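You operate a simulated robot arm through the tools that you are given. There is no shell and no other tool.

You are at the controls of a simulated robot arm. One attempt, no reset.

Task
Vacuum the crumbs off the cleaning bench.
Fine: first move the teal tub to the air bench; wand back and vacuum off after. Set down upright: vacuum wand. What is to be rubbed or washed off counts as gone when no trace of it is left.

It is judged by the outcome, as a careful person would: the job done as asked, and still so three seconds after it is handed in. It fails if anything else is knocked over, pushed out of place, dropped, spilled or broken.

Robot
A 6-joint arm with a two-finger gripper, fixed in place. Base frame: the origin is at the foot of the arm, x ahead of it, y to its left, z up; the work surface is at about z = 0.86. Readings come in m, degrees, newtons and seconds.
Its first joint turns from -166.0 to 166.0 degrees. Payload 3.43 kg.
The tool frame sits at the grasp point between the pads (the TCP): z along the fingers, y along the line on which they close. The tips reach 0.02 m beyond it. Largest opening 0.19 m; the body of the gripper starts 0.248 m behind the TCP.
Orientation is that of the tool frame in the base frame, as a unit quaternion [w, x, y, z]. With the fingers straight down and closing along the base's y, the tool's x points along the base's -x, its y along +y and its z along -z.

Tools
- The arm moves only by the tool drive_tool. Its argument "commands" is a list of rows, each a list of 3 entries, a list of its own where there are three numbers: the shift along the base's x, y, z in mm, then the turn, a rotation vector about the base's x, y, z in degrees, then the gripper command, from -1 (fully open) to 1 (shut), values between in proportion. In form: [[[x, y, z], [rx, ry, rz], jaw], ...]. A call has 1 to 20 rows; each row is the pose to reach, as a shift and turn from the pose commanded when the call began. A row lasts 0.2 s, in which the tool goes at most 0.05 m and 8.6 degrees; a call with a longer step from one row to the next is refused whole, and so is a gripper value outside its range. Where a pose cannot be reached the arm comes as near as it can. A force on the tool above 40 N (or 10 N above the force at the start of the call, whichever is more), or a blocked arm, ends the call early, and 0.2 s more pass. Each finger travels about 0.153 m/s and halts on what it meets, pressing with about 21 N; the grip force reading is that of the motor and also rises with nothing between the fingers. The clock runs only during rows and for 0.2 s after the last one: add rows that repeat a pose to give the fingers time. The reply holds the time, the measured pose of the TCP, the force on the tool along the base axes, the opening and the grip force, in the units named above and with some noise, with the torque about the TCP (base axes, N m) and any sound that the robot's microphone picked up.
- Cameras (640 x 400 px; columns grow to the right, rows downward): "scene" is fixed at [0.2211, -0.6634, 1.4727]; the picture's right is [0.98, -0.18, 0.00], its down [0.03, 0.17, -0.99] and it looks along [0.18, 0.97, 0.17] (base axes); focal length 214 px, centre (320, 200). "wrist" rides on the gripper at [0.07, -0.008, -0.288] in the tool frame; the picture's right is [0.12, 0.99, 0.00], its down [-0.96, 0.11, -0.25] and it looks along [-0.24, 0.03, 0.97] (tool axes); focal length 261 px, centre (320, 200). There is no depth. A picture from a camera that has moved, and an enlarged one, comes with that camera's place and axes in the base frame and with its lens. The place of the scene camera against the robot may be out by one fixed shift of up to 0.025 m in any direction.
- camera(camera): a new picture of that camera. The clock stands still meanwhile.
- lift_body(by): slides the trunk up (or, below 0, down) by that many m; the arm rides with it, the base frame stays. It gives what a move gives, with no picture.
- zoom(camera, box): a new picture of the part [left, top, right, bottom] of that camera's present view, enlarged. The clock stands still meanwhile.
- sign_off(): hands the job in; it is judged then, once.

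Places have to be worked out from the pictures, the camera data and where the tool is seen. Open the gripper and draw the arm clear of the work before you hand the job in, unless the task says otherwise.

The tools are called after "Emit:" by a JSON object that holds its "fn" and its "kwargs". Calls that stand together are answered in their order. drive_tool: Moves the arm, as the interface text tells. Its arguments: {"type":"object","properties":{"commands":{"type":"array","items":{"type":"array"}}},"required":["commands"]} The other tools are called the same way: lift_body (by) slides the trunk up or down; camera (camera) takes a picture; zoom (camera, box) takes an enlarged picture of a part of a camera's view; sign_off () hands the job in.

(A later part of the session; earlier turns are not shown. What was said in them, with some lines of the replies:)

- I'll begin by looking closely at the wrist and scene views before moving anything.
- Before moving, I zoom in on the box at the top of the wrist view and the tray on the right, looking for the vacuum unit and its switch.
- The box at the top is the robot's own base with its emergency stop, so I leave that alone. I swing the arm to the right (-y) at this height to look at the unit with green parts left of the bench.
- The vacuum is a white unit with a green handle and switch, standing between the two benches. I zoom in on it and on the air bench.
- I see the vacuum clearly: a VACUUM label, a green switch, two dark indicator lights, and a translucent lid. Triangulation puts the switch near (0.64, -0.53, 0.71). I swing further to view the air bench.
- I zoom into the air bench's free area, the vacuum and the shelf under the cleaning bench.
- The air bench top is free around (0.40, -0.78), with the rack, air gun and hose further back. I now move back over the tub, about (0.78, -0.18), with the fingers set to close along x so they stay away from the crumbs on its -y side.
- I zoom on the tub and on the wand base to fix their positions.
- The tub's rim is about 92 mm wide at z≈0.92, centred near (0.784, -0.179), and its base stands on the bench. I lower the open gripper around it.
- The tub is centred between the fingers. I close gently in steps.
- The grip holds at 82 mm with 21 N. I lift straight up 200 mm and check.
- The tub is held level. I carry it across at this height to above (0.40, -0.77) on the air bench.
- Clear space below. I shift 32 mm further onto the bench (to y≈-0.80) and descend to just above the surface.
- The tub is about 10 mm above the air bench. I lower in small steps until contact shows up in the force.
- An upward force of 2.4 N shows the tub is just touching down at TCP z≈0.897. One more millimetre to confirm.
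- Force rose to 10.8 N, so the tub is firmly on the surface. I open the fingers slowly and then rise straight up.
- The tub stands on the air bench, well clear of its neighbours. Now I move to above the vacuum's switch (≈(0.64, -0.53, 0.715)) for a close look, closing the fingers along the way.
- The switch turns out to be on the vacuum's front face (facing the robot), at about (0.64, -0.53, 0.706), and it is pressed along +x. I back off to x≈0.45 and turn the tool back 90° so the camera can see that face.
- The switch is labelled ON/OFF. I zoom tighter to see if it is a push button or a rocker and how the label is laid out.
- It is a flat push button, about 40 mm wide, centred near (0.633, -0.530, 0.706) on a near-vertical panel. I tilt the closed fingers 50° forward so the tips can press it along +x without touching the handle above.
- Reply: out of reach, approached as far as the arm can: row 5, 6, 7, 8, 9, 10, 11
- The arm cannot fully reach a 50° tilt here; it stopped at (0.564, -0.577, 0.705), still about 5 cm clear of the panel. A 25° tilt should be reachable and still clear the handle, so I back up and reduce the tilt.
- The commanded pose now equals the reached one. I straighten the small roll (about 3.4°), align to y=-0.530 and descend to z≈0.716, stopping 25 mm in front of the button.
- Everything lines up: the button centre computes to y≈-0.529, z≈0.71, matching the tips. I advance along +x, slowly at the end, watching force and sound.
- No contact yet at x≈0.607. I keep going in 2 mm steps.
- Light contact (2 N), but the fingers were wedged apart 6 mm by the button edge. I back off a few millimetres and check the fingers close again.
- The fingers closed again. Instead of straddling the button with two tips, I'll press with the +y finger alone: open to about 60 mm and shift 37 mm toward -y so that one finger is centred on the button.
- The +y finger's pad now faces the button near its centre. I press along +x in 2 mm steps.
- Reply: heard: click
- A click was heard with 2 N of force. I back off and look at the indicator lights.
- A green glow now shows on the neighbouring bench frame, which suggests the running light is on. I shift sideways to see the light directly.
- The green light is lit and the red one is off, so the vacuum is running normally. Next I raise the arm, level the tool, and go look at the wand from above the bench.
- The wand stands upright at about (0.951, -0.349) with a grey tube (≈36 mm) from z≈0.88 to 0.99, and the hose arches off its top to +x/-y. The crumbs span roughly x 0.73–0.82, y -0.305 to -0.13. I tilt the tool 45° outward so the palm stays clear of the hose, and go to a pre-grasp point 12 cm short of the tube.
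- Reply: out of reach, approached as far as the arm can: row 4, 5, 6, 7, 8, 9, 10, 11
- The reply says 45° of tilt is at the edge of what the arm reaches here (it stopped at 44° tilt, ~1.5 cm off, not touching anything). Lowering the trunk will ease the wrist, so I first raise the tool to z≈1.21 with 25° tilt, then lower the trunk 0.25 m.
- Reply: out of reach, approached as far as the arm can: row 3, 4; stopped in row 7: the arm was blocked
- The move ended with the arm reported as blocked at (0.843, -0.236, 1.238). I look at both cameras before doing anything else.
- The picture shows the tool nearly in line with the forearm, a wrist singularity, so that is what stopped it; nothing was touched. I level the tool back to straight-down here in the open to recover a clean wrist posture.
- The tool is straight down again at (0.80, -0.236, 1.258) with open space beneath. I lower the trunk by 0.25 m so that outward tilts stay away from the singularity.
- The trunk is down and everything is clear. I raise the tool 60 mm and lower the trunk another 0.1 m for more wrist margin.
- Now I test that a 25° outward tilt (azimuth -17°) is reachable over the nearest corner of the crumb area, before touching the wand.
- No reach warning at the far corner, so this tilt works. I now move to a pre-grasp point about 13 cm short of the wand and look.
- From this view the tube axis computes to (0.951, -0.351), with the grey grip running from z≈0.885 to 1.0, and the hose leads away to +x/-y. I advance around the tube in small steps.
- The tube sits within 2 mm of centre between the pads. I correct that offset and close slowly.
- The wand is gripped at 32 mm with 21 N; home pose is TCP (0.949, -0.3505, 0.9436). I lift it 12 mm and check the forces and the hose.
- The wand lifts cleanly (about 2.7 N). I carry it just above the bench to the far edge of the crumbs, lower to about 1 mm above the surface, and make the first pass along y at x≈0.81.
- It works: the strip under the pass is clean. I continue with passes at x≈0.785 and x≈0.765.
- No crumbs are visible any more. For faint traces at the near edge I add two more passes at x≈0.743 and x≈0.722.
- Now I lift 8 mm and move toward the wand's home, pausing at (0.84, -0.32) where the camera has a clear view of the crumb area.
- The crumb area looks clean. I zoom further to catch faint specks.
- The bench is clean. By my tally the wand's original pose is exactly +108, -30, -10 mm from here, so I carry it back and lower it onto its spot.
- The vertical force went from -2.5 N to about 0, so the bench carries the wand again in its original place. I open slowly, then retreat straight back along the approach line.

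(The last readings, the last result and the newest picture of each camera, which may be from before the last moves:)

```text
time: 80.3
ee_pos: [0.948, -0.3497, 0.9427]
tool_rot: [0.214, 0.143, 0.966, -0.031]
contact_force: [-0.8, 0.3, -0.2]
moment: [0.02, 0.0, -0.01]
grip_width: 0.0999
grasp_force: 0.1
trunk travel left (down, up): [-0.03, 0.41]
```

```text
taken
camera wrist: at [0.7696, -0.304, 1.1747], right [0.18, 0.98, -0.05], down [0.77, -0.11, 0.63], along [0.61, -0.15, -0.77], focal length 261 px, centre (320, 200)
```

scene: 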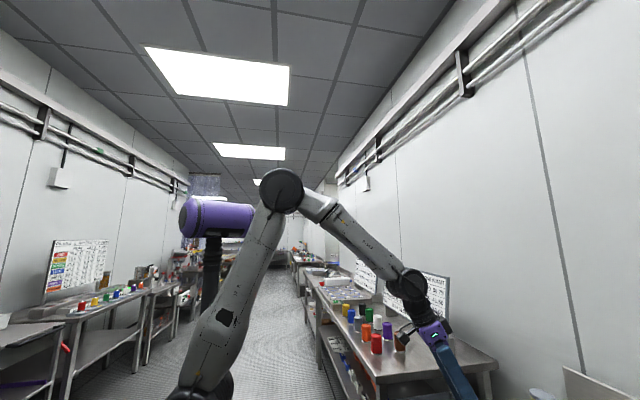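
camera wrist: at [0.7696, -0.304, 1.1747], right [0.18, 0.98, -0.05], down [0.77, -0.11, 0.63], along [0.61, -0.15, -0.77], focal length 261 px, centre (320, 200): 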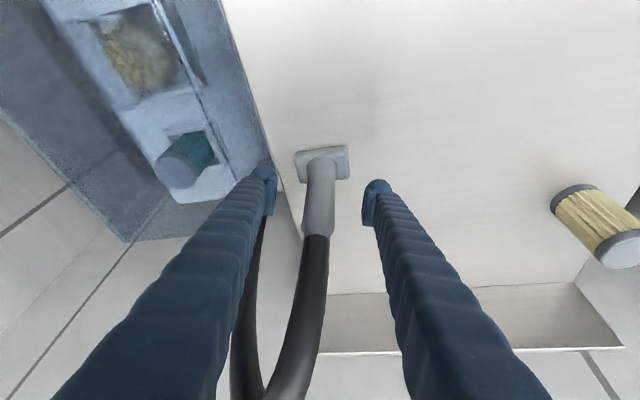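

The wand stands upright on its own, in the same place as before. I back out along the approach line and rise.

Emit:
{"fn": "drive_tool", "kwargs": {"commands": [[[-12, 4, 0], [0, 0, 0], -0.053], [[-30, 9, 0], [0, 0, 0], -0.053], [[-55, 17, 0], [0, 0, 0], -0.053], [[-85, 26, 0], [0, 0, 0], -0.053], [[-120, 37, 0], [0, 0, 0], -0.053], [[-150, 46, 20], [0, 0, 0], -0.053], [[-170, 52, 60], [0, 0, 0], -0.053], [[-170, 52, 100], [0, 0, 0], -0.053]]}}

Emit:
{"fn": "camera", "kwargs": {"camera": "wrist"}}

```text
time: 82.1
ee_pos: [0.7754, -0.2981, 1.044]
tool_rot: [0.214, 0.143, 0.966, -0.032]
contact_force: [-0.1, 0.0, 0.7]
moment: [-0.02, 0.0, -0.04]
grip_width: 0.1
grasp_force: 0.0
trunk travel left (down, up): [-0.03, 0.41]
```

```text
taken
camera wrist: at [0.5973, -0.2526, 1.2753], right [0.18, 0.98, -0.05], down [0.77, -0.11, 0.63], along [0.61, -0.15, -0.77], focal length 261 px, centre (320, 200)
```

wrist: 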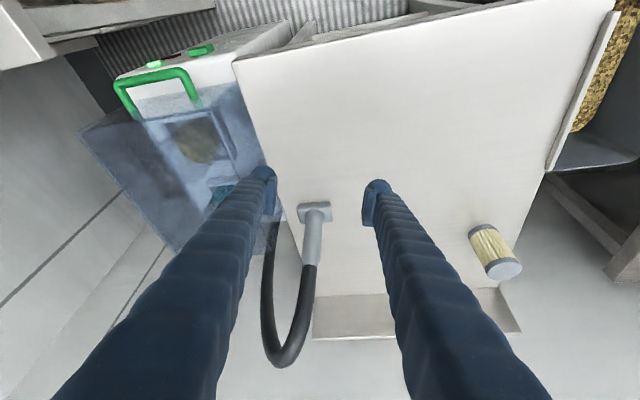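

The bench is clean and the wand stands. I level the tool back to straight down, then raise the trunk so I can repeat the earlier button-press posture; I also zoom on the bench to check for traces.

Emit:
{"fn": "zoom", "kwargs": {"camera": "wrist", "box": [250, 40, 550, 220]}}

Emit:
{"fn": "drive_tool", "kwargs": {"commands": [[[0, 0, 10], [0.93, 6.2, 4.18], -0.053], [[0, 0, 20], [1.86, 12.4, 8.35], -0.053], [[0, 0, 30], [2.78, 18.6, 12.5], -0.053], [[0, 0, 30], [3.71, 24.8, 16.7], -0.053], [[0, 0, 30], [3.71, 24.8, 16.7], -0.053]]}}

Emit:
{"fn": "lift_body", "kwargs": {"by": 0.32}}

Emit:
{"fn": "camera", "kwargs": {"camera": "wrist"}}

```text
2.13 times, centred on (400, 130) of wrist
camera zoom: at [0.5973, -0.2526, 1.2753], right [0.18, 0.98, -0.05], down [0.77, -0.11, 0.63], along [0.61, -0.15, -0.77], focal length 556 px, centre (149, 349)
```

zoom: 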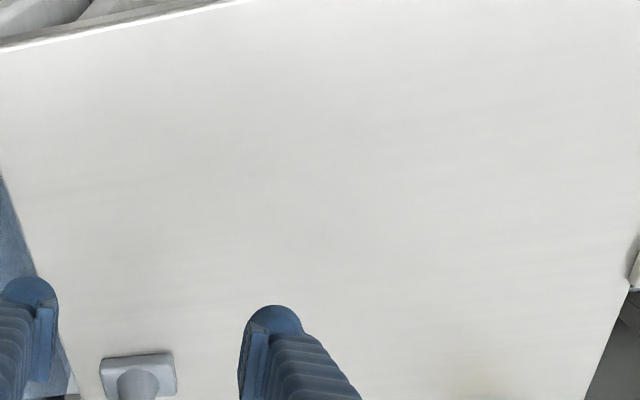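

```text
time: 83.3
ee_pos: [0.7779, -0.2971, 1.0735]
tool_rot: [0.0, -0.002, 1.0, 0.001]
contact_force: [-0.4, 0.2, -0.2]
moment: [0.06, 0.07, 0.01]
grip_width: 0.0999
grasp_force: 0.0
trunk travel left (down, up): [-0.03, 0.41]
```

```text
time: 86.4
ee_pos: [0.7779, -0.2976, 1.3923]
tool_rot: [0.0, -0.002, 1.0, 0.001]
contact_force: [0.1, 0.3, 0.5]
moment: [0.0, 0.0, -0.01]
grip_width: 0.0997
grasp_force: 0.0
trunk travel left (down, up): [-0.35, 0.09]
```

```text
taken
camera wrist: at [0.7095, -0.3064, 1.6812], right [-0.12, 0.99, 0.0], down [0.96, 0.12, 0.25], along [0.24, 0.03, -0.97], focal length 261 px, centre (320, 200)
```

wrist: 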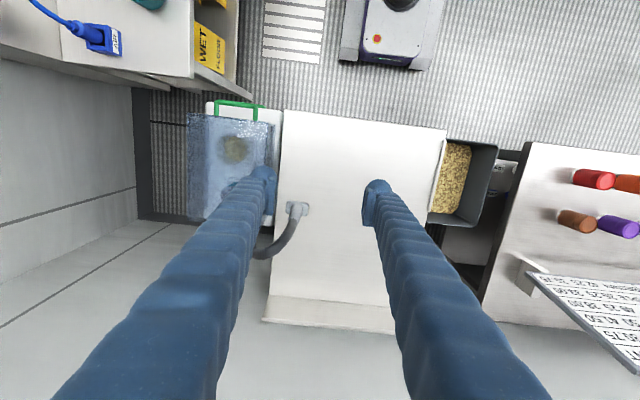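

The bench view is clean. Now for switching off: I move out in front of the vacuum at (0.50, -0.52, 1.15), with the opening set to 60 mm as before.

Emit:
{"fn": "drive_tool", "kwargs": {"commands": [[[-35, -28, 0], [0, 0, 0], 0.1], [[-70, -56, 0], [0, 0, 0], 0.37], [[-105, -84, 0], [0, 0, 0], 0.37], [[-140, -112, 0], [0, 0, 0], 0.37], [[-175, -140, 0], [0, 0, 0], 0.37], [[-210, -168, 0], [0, 0, 0], 0.37], [[-245, -196, 0], [0, 0, 0], 0.37], [[-278, -222, 0], [0, 0, 0], 0.37], [[-278, -222, -48], [0, 0, 0], 0.37], [[-278, -222, -96], [0, 0, 0], 0.37], [[-278, -222, -144], [0, 0, 0], 0.37], [[-278, -222, -192], [0, 0, 0], 0.37], [[-278, -222, -242], [0, 0, 0], 0.37], [[-278, -222, -242], [0, 0, 0], 0.37]]}}

Emit:
{"fn": "camera", "kwargs": {"camera": "wrist"}}

```text
time: 89.4
ee_pos: [0.5007, -0.5177, 1.1533]
tool_rot: [0.001, -0.002, 1.0, 0.0]
contact_force: [-0.8, -0.2, -0.4]
moment: [0.02, -0.02, -0.02]
grip_width: 0.0601
grasp_force: 0.0
trunk travel left (down, up): [-0.35, 0.09]
```

```text
taken
camera wrist: at [0.4306, -0.5266, 1.4412], right [-0.12, 0.99, 0.0], down [0.96, 0.12, 0.25], along [0.25, 0.03, -0.97], focal length 261 px, centre (320, 200)
```

wrist: 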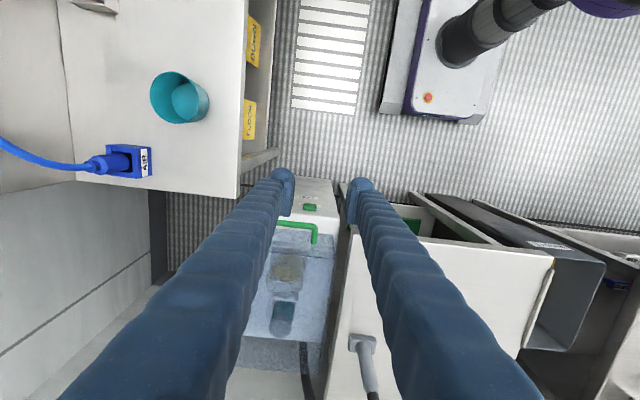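

The tub is upright on the air bench and the button is in view. I descend with the tool straight, then tilt 24.4° gradually to the same stand-off pose that worked before.

Emit:
{"fn": "drive_tool", "kwargs": {"commands": [[[-15, -6, -45], [0, 0, 0], 0.37], [[-30, -12, -90], [0, 0, 0], 0.37], [[-35, -12, -135], [0, 0, 0], 0.37], [[-35, -12, -180], [0, 0, 0], 0.37], [[-35, -12, -222], [0, 0, 0], 0.37], [[-30, -14, -235], [0, -6, 0], 0.37], [[-20, -17, -255], [0, -12, 0], 0.37], [[-8, -20, -280], [0, -18, 0], 0.37], [[5, -24, -310], [0, -24.4, 0], 0.37], [[20, -27, -345], [0, -24.4, 0], 0.37], [[34, -28, -375], [0, -24.4, 0], 0.37], [[34, -28, -375], [0, -24.4, 0], 0.37]]}}

Emit:
{"fn": "camera", "kwargs": {"camera": "wrist"}}

```text
time: 92.0
ee_pos: [0.5315, -0.5467, 0.7777]
tool_rot: [0.212, -0.002, 0.977, 0.001]
contact_force: [0.0, 0.9, -0.4]
moment: [0.04, 0.0, 0.02]
grip_width: 0.0599
grasp_force: 0.0
trunk travel left (down, up): [-0.35, 0.09]
```

```text
taken
camera wrist: at [0.3496, -0.5561, 1.0098], right [-0.11, 0.99, -0.05], down [0.77, 0.12, 0.62], along [0.62, 0.03, -0.78], focal length 261 px, centre (320, 200)
```

wrist: 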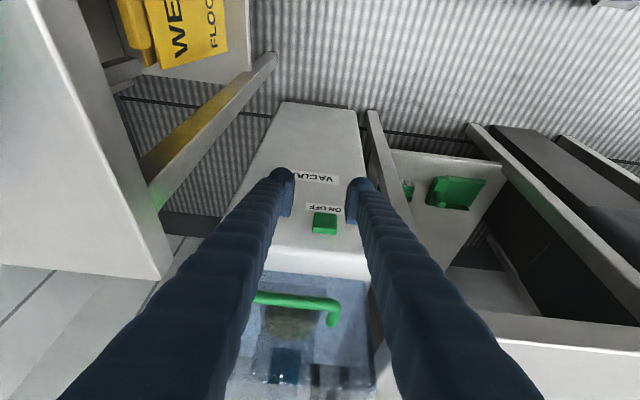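

I'm at the same stand-off pose as before. I move to just in front of the button with the +y finger aligned to it.

Emit:
{"fn": "drive_tool", "kwargs": {"commands": [[[12, -10, -20], [0, 0, 0], 0.37], [[25, -20, -40], [0, 0, 0], 0.37], [[40, -20, -55], [0, 0, 0], 0.37], [[55, -20, -61], [0, 0, 0], 0.37], [[63, -20, -61], [0, 0, 0], 0.37], [[63, -20, -61], [0, 0, 0], 0.37]]}}

Emit:
{"fn": "zoom", "kwargs": {"camera": "wrist", "box": [210, 130, 410, 255]}}

```text
time: 93.4
ee_pos: [0.5944, -0.568, 0.7155]
tool_rot: [0.211, -0.002, 0.978, 0.0]
contact_force: [-0.5, 0.5, 0.5]
moment: [0.0, -0.01, 0.01]
grip_width: 0.0597
grasp_force: 0.0
trunk travel left (down, up): [-0.35, 0.09]
```

```text
3.20 times, centred on (310, 192) of wrist
camera zoom: at [0.414, -0.5769, 0.9491], right [-0.11, 0.99, -0.05], down [0.77, 0.12, 0.62], along [0.62, 0.03, -0.78], focal length 834 px, centre (352, 224)
```

zoom: 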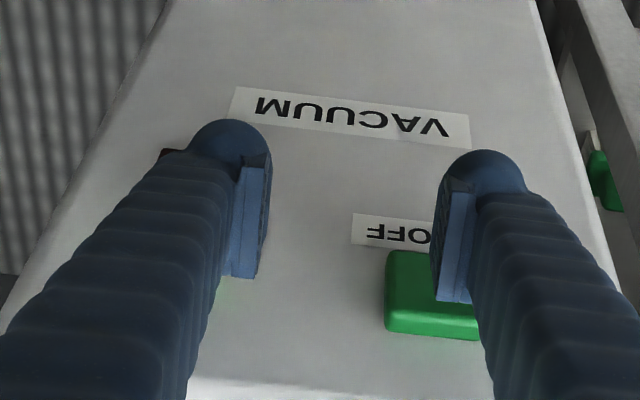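

The alignment matches the press that worked. I repeat the same gentle press once.

Emit:
{"fn": "drive_tool", "kwargs": {"commands": [[[8, 0, 0], [0, 0, 0], 0.37], [[12, 0, 0], [0, 0, 0], 0.37], [[14, 0, 0], [0, 0, 0], 0.37], [[16, 0, 0], [0, 0, 0], 0.37], [[18, 0, 0], [0, 0, 0], 0.37], [[20, 0, 0], [0, 0, 0], 0.37], [[20, 0, 0], [0, 0, 0], 0.37]]}}

```text
time: 95.0
ee_pos: [0.6164, -0.5679, 0.7153]
tool_rot: [0.212, -0.002, 0.977, 0.0]
contact_force: [-2.8, -0.2, -1.4]
moment: [-0.02, 0.0, 0.1]
grip_width: 0.0596
grasp_force: 0.2
trunk travel left (down, up): [-0.35, 0.09]
heard: click
```

A click was heard, with only 2.8 N of contact. I back straight off and then shift aside to look at the indicator light.

Emit:
{"fn": "drive_tool", "kwargs": {"commands": [[[-10, 0, 0], [0, 0, 0], 0.37], [[-30, 0, 5], [0, 0, 0], 0.37], [[-60, 0, 30], [0, 0, 0], 0.37], [[-80, 20, 60], [0, 0, 0], 0.37], [[-80, 50, 90], [0, 0, 0], 0.37], [[-80, 85, 115], [0, 0, 0], 0.37], [[-80, 120, 140], [0, 0, 0], 0.37], [[-80, 120, 140], [0, 0, 0], 0.37]]}}

Emit:
{"fn": "camera", "kwargs": {"camera": "wrist"}}

Emit:
{"fn": "zoom", "kwargs": {"camera": "wrist", "box": [160, 130, 360, 330]}}

```text
time: 96.8
ee_pos: [0.5371, -0.4473, 0.8552]
tool_rot: [0.211, -0.002, 0.978, 0.002]
contact_force: [-0.6, 0.2, 0.8]
moment: [-0.06, -0.01, 0.01]
grip_width: 0.06
grasp_force: 0.0
trunk travel left (down, up): [-0.35, 0.09]
```

```text
taken
camera wrist: at [0.357, -0.4575, 1.0894], right [-0.11, 0.99, -0.04], down [0.77, 0.12, 0.62], along [0.62, 0.04, -0.78], focal length 261 px, centre (320, 200)
```

wrist: 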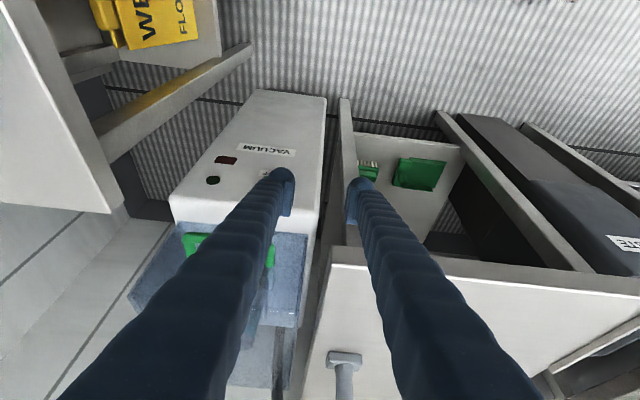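

```text
2.00 times, centred on (260, 230) of wrist
camera zoom: at [0.357, -0.4575, 1.0894], right [-0.11, 0.99, -0.04], down [0.77, 0.12, 0.62], along [0.62, 0.04, -0.78], focal length 521 px, centre (440, 140)
```

zoom: 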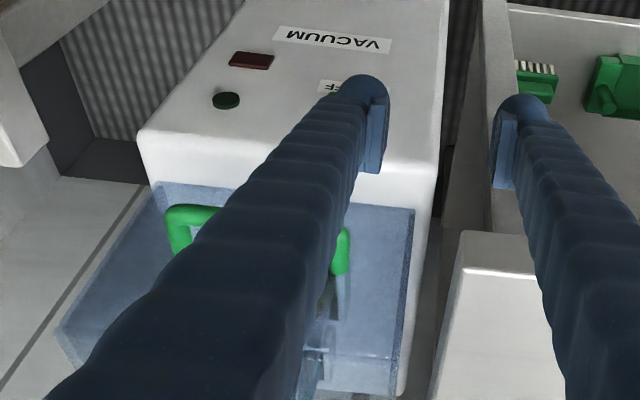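

The green light is out: the vacuum is off. I raise the arm, level the tool, open the gripper, and return to about the starting pose for a final overview.

Emit:
{"fn": "drive_tool", "kwargs": {"commands": [[[0, 0, 40], [0, 0, 0], 0.37], [[0, 0, 85], [0, 4, 0], 0.1], [[0, 0, 130], [0, 8, 0], -0.2], [[0, 5, 175], [0, 12, 0], -0.5], [[10, 15, 220], [0, 16, 0], -0.8], [[25, 35, 265], [0, 20, 0], -1], [[45, 60, 305], [0, 24.4, 0], -1], [[70, 95, 330], [0, 24.4, 0], -1], [[95, 130, 350], [0, 24.4, 0], -1], [[120, 165, 370], [0, 24.4, 0], -1], [[145, 200, 390], [0, 24.4, 0], -1], [[170, 235, 410], [0, 24.4, 0], -1], [[178, 265, 432], [0, 24.4, 0], -1], [[178, 265, 432], [0, 24.4, 0], -1]]}}

Emit:
{"fn": "camera", "kwargs": {"camera": "wrist"}}

Emit:
{"fn": "zoom", "kwargs": {"camera": "wrist", "box": [200, 100, 440, 300]}}

Emit:
{"fn": "camera", "kwargs": {"camera": "scene"}}

```text
refused: row 6 steps farther than a row can; nothing moved
```

```text
taken
camera wrist: at [0.357, -0.4575, 1.0894], right [-0.11, 0.99, -0.04], down [0.77, 0.12, 0.62], along [0.62, 0.04, -0.78], focal length 261 px, centre (320, 200)
```

wrist: 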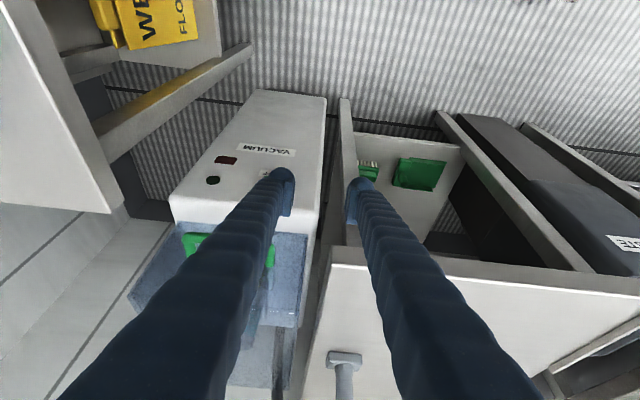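

```text
2.00 times, centred on (320, 200) of wrist
camera zoom: at [0.357, -0.4575, 1.0894], right [-0.11, 0.99, -0.04], down [0.77, 0.12, 0.62], along [0.62, 0.04, -0.78], focal length 521 px, centre (320, 200)
```

zoom: 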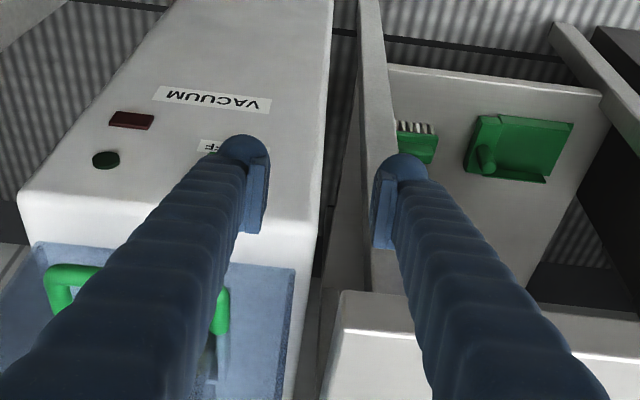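

```text
taken
```

scene: 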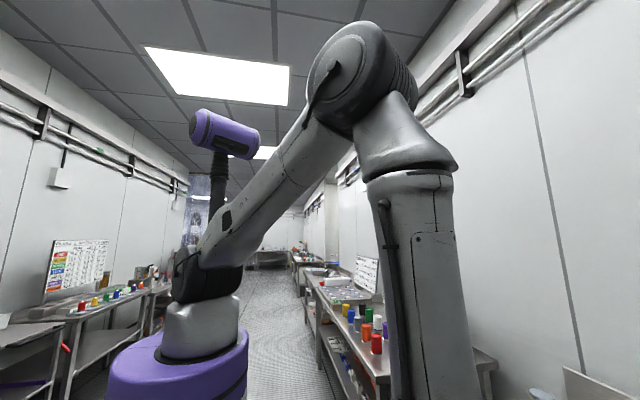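

The call was refused because one row stepped too far; nothing moved. I resend it with smaller steps.

Emit:
{"fn": "drive_tool", "kwargs": {"commands": [[[0, 0, 40], [0, 0, 0], 0.37], [[0, 0, 80], [0, 4, 0], 0.1], [[0, 0, 120], [0, 8, 0], -0.2], [[0, 5, 160], [0, 12, 0], -0.5], [[10, 15, 200], [0, 16, 0], -0.8], [[22, 30, 240], [0, 20, 0], -1], [[40, 50, 275], [0, 24.4, 0], -1], [[62, 80, 300], [0, 24.4, 0], -1], [[84, 110, 325], [0, 24.4, 0], -1], [[106, 140, 350], [0, 24.4, 0], -1], [[128, 170, 375], [0, 24.4, 0], -1], [[150, 200, 395], [0, 24.4, 0], -1], [[168, 230, 415], [0, 24.4, 0], -1], [[178, 262, 430], [0, 24.4, 0], -1], [[178, 265, 432], [0, 24.4, 0], -1]]}}

Emit:
{"fn": "camera", "kwargs": {"camera": "wrist"}}

Emit:
{"fn": "zoom", "kwargs": {"camera": "wrist", "box": [200, 100, 440, 300]}}

Emit:
{"fn": "camera", "kwargs": {"camera": "scene"}}

```text
time: 100.0
ee_pos: [0.7143, -0.1809, 1.2879]
tool_rot: [-0.001, -0.002, 1.0, 0.001]
contact_force: [-0.1, -0.3, -0.2]
moment: [0.01, -0.01, -0.01]
grip_width: 0.1898
grasp_force: 0.0
trunk travel left (down, up): [-0.35, 0.09]
```

```text
taken
camera wrist: at [0.6455, -0.1901, 1.5771], right [-0.12, 0.99, 0.0], down [0.96, 0.12, 0.25], along [0.24, 0.03, -0.97], focal length 261 px, centre (320, 200)
```

wrist: 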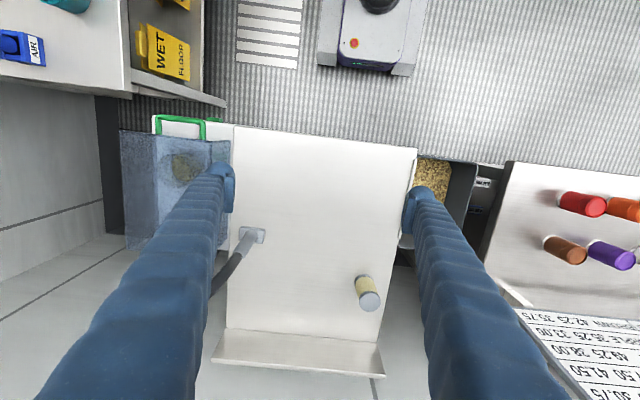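

```text
2.00 times, centred on (320, 200) of wrist
camera zoom: at [0.6455, -0.1901, 1.5771], right [-0.12, 0.99, 0.0], down [0.96, 0.12, 0.25], along [0.24, 0.03, -0.97], focal length 521 px, centre (320, 200)
```

zoom: 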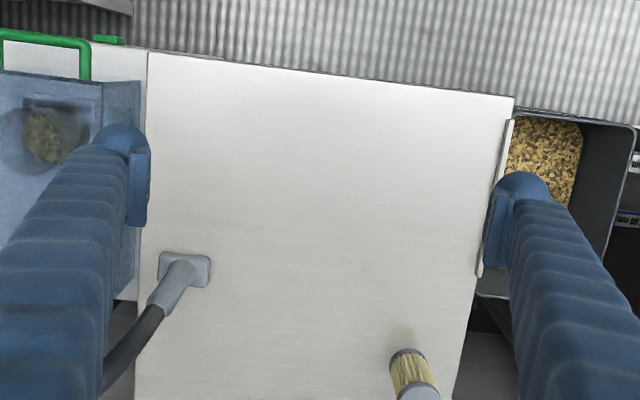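

```text
taken
```

scene: 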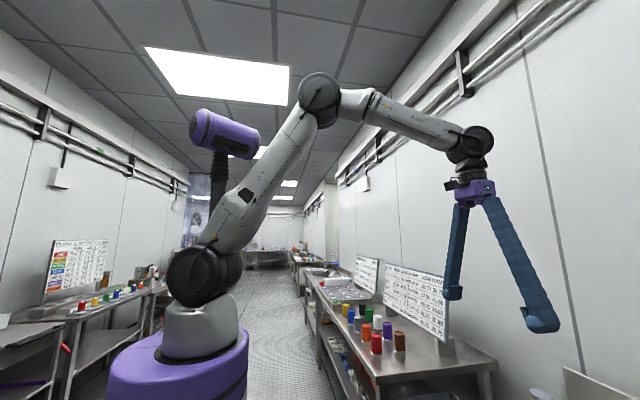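

The view matches the start, apart from the crumbs being gone and the tub now on the air bench. One last close check of the former crumb spot.

Emit:
{"fn": "zoom", "kwargs": {"camera": "wrist", "box": [260, 155, 360, 220]}}

Emit:
{"fn": "zoom", "kwargs": {"camera": "wrist", "box": [0, 0, 240, 150]}}

```text
6.15 times, centred on (310, 188) of wrist
camera zoom: at [0.6455, -0.1901, 1.5771], right [-0.12, 0.99, 0.0], down [0.96, 0.12, 0.25], along [0.24, 0.03, -0.97], focal length 1604 px, centre (382, 277)
```

zoom: 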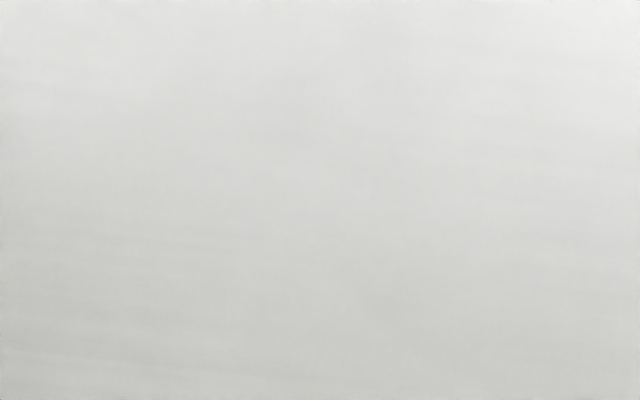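

```text
2.67 times, centred on (120, 75) of wrist
camera zoom: at [0.6455, -0.1901, 1.5771], right [-0.12, 0.99, 0.0], down [0.96, 0.12, 0.25], along [0.24, 0.03, -0.97], focal length 695 px, centre (853, 533)
```

zoom: 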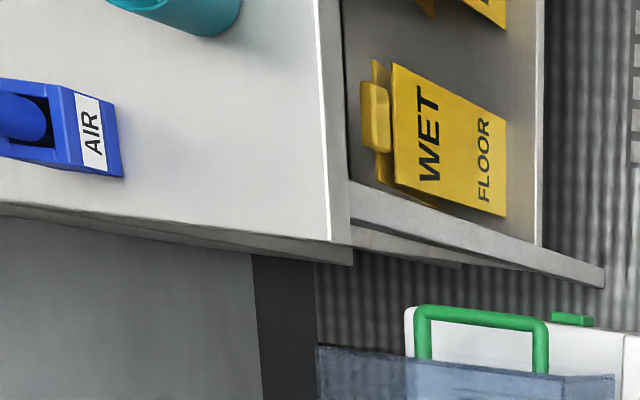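

No trace of crumbs is left. The tub is on the air bench, the wand is upright in its place, the vacuum is off, and the arm is clear with the gripper open. I hand the job in.

Emit:
{"fn": "sign_off", "kwargs": {}}

```text
The job is handed in.
```

The crumbs are off the cleaning bench, and a close-up of the spot at the end showed no trace left.

- **Teal tub:** it was moved to the air bench before any vacuuming. It is standing upright in a clear area near the front edge.
- **Vacuum wand:** it is standing upright again, back where it was picked up from.
- **Vacuum:** it was switched on for the job and then off. The green running light is out.
- **Everything else:** nothing was knocked over or pushed out of place. The arm is back at about its starting pose with the gripper open.

The arm was blocked once in mid-air near a joint limit while getting into position for the wand. It touched nothing. I lowered the trunk to get past that and raised it back afterwards.
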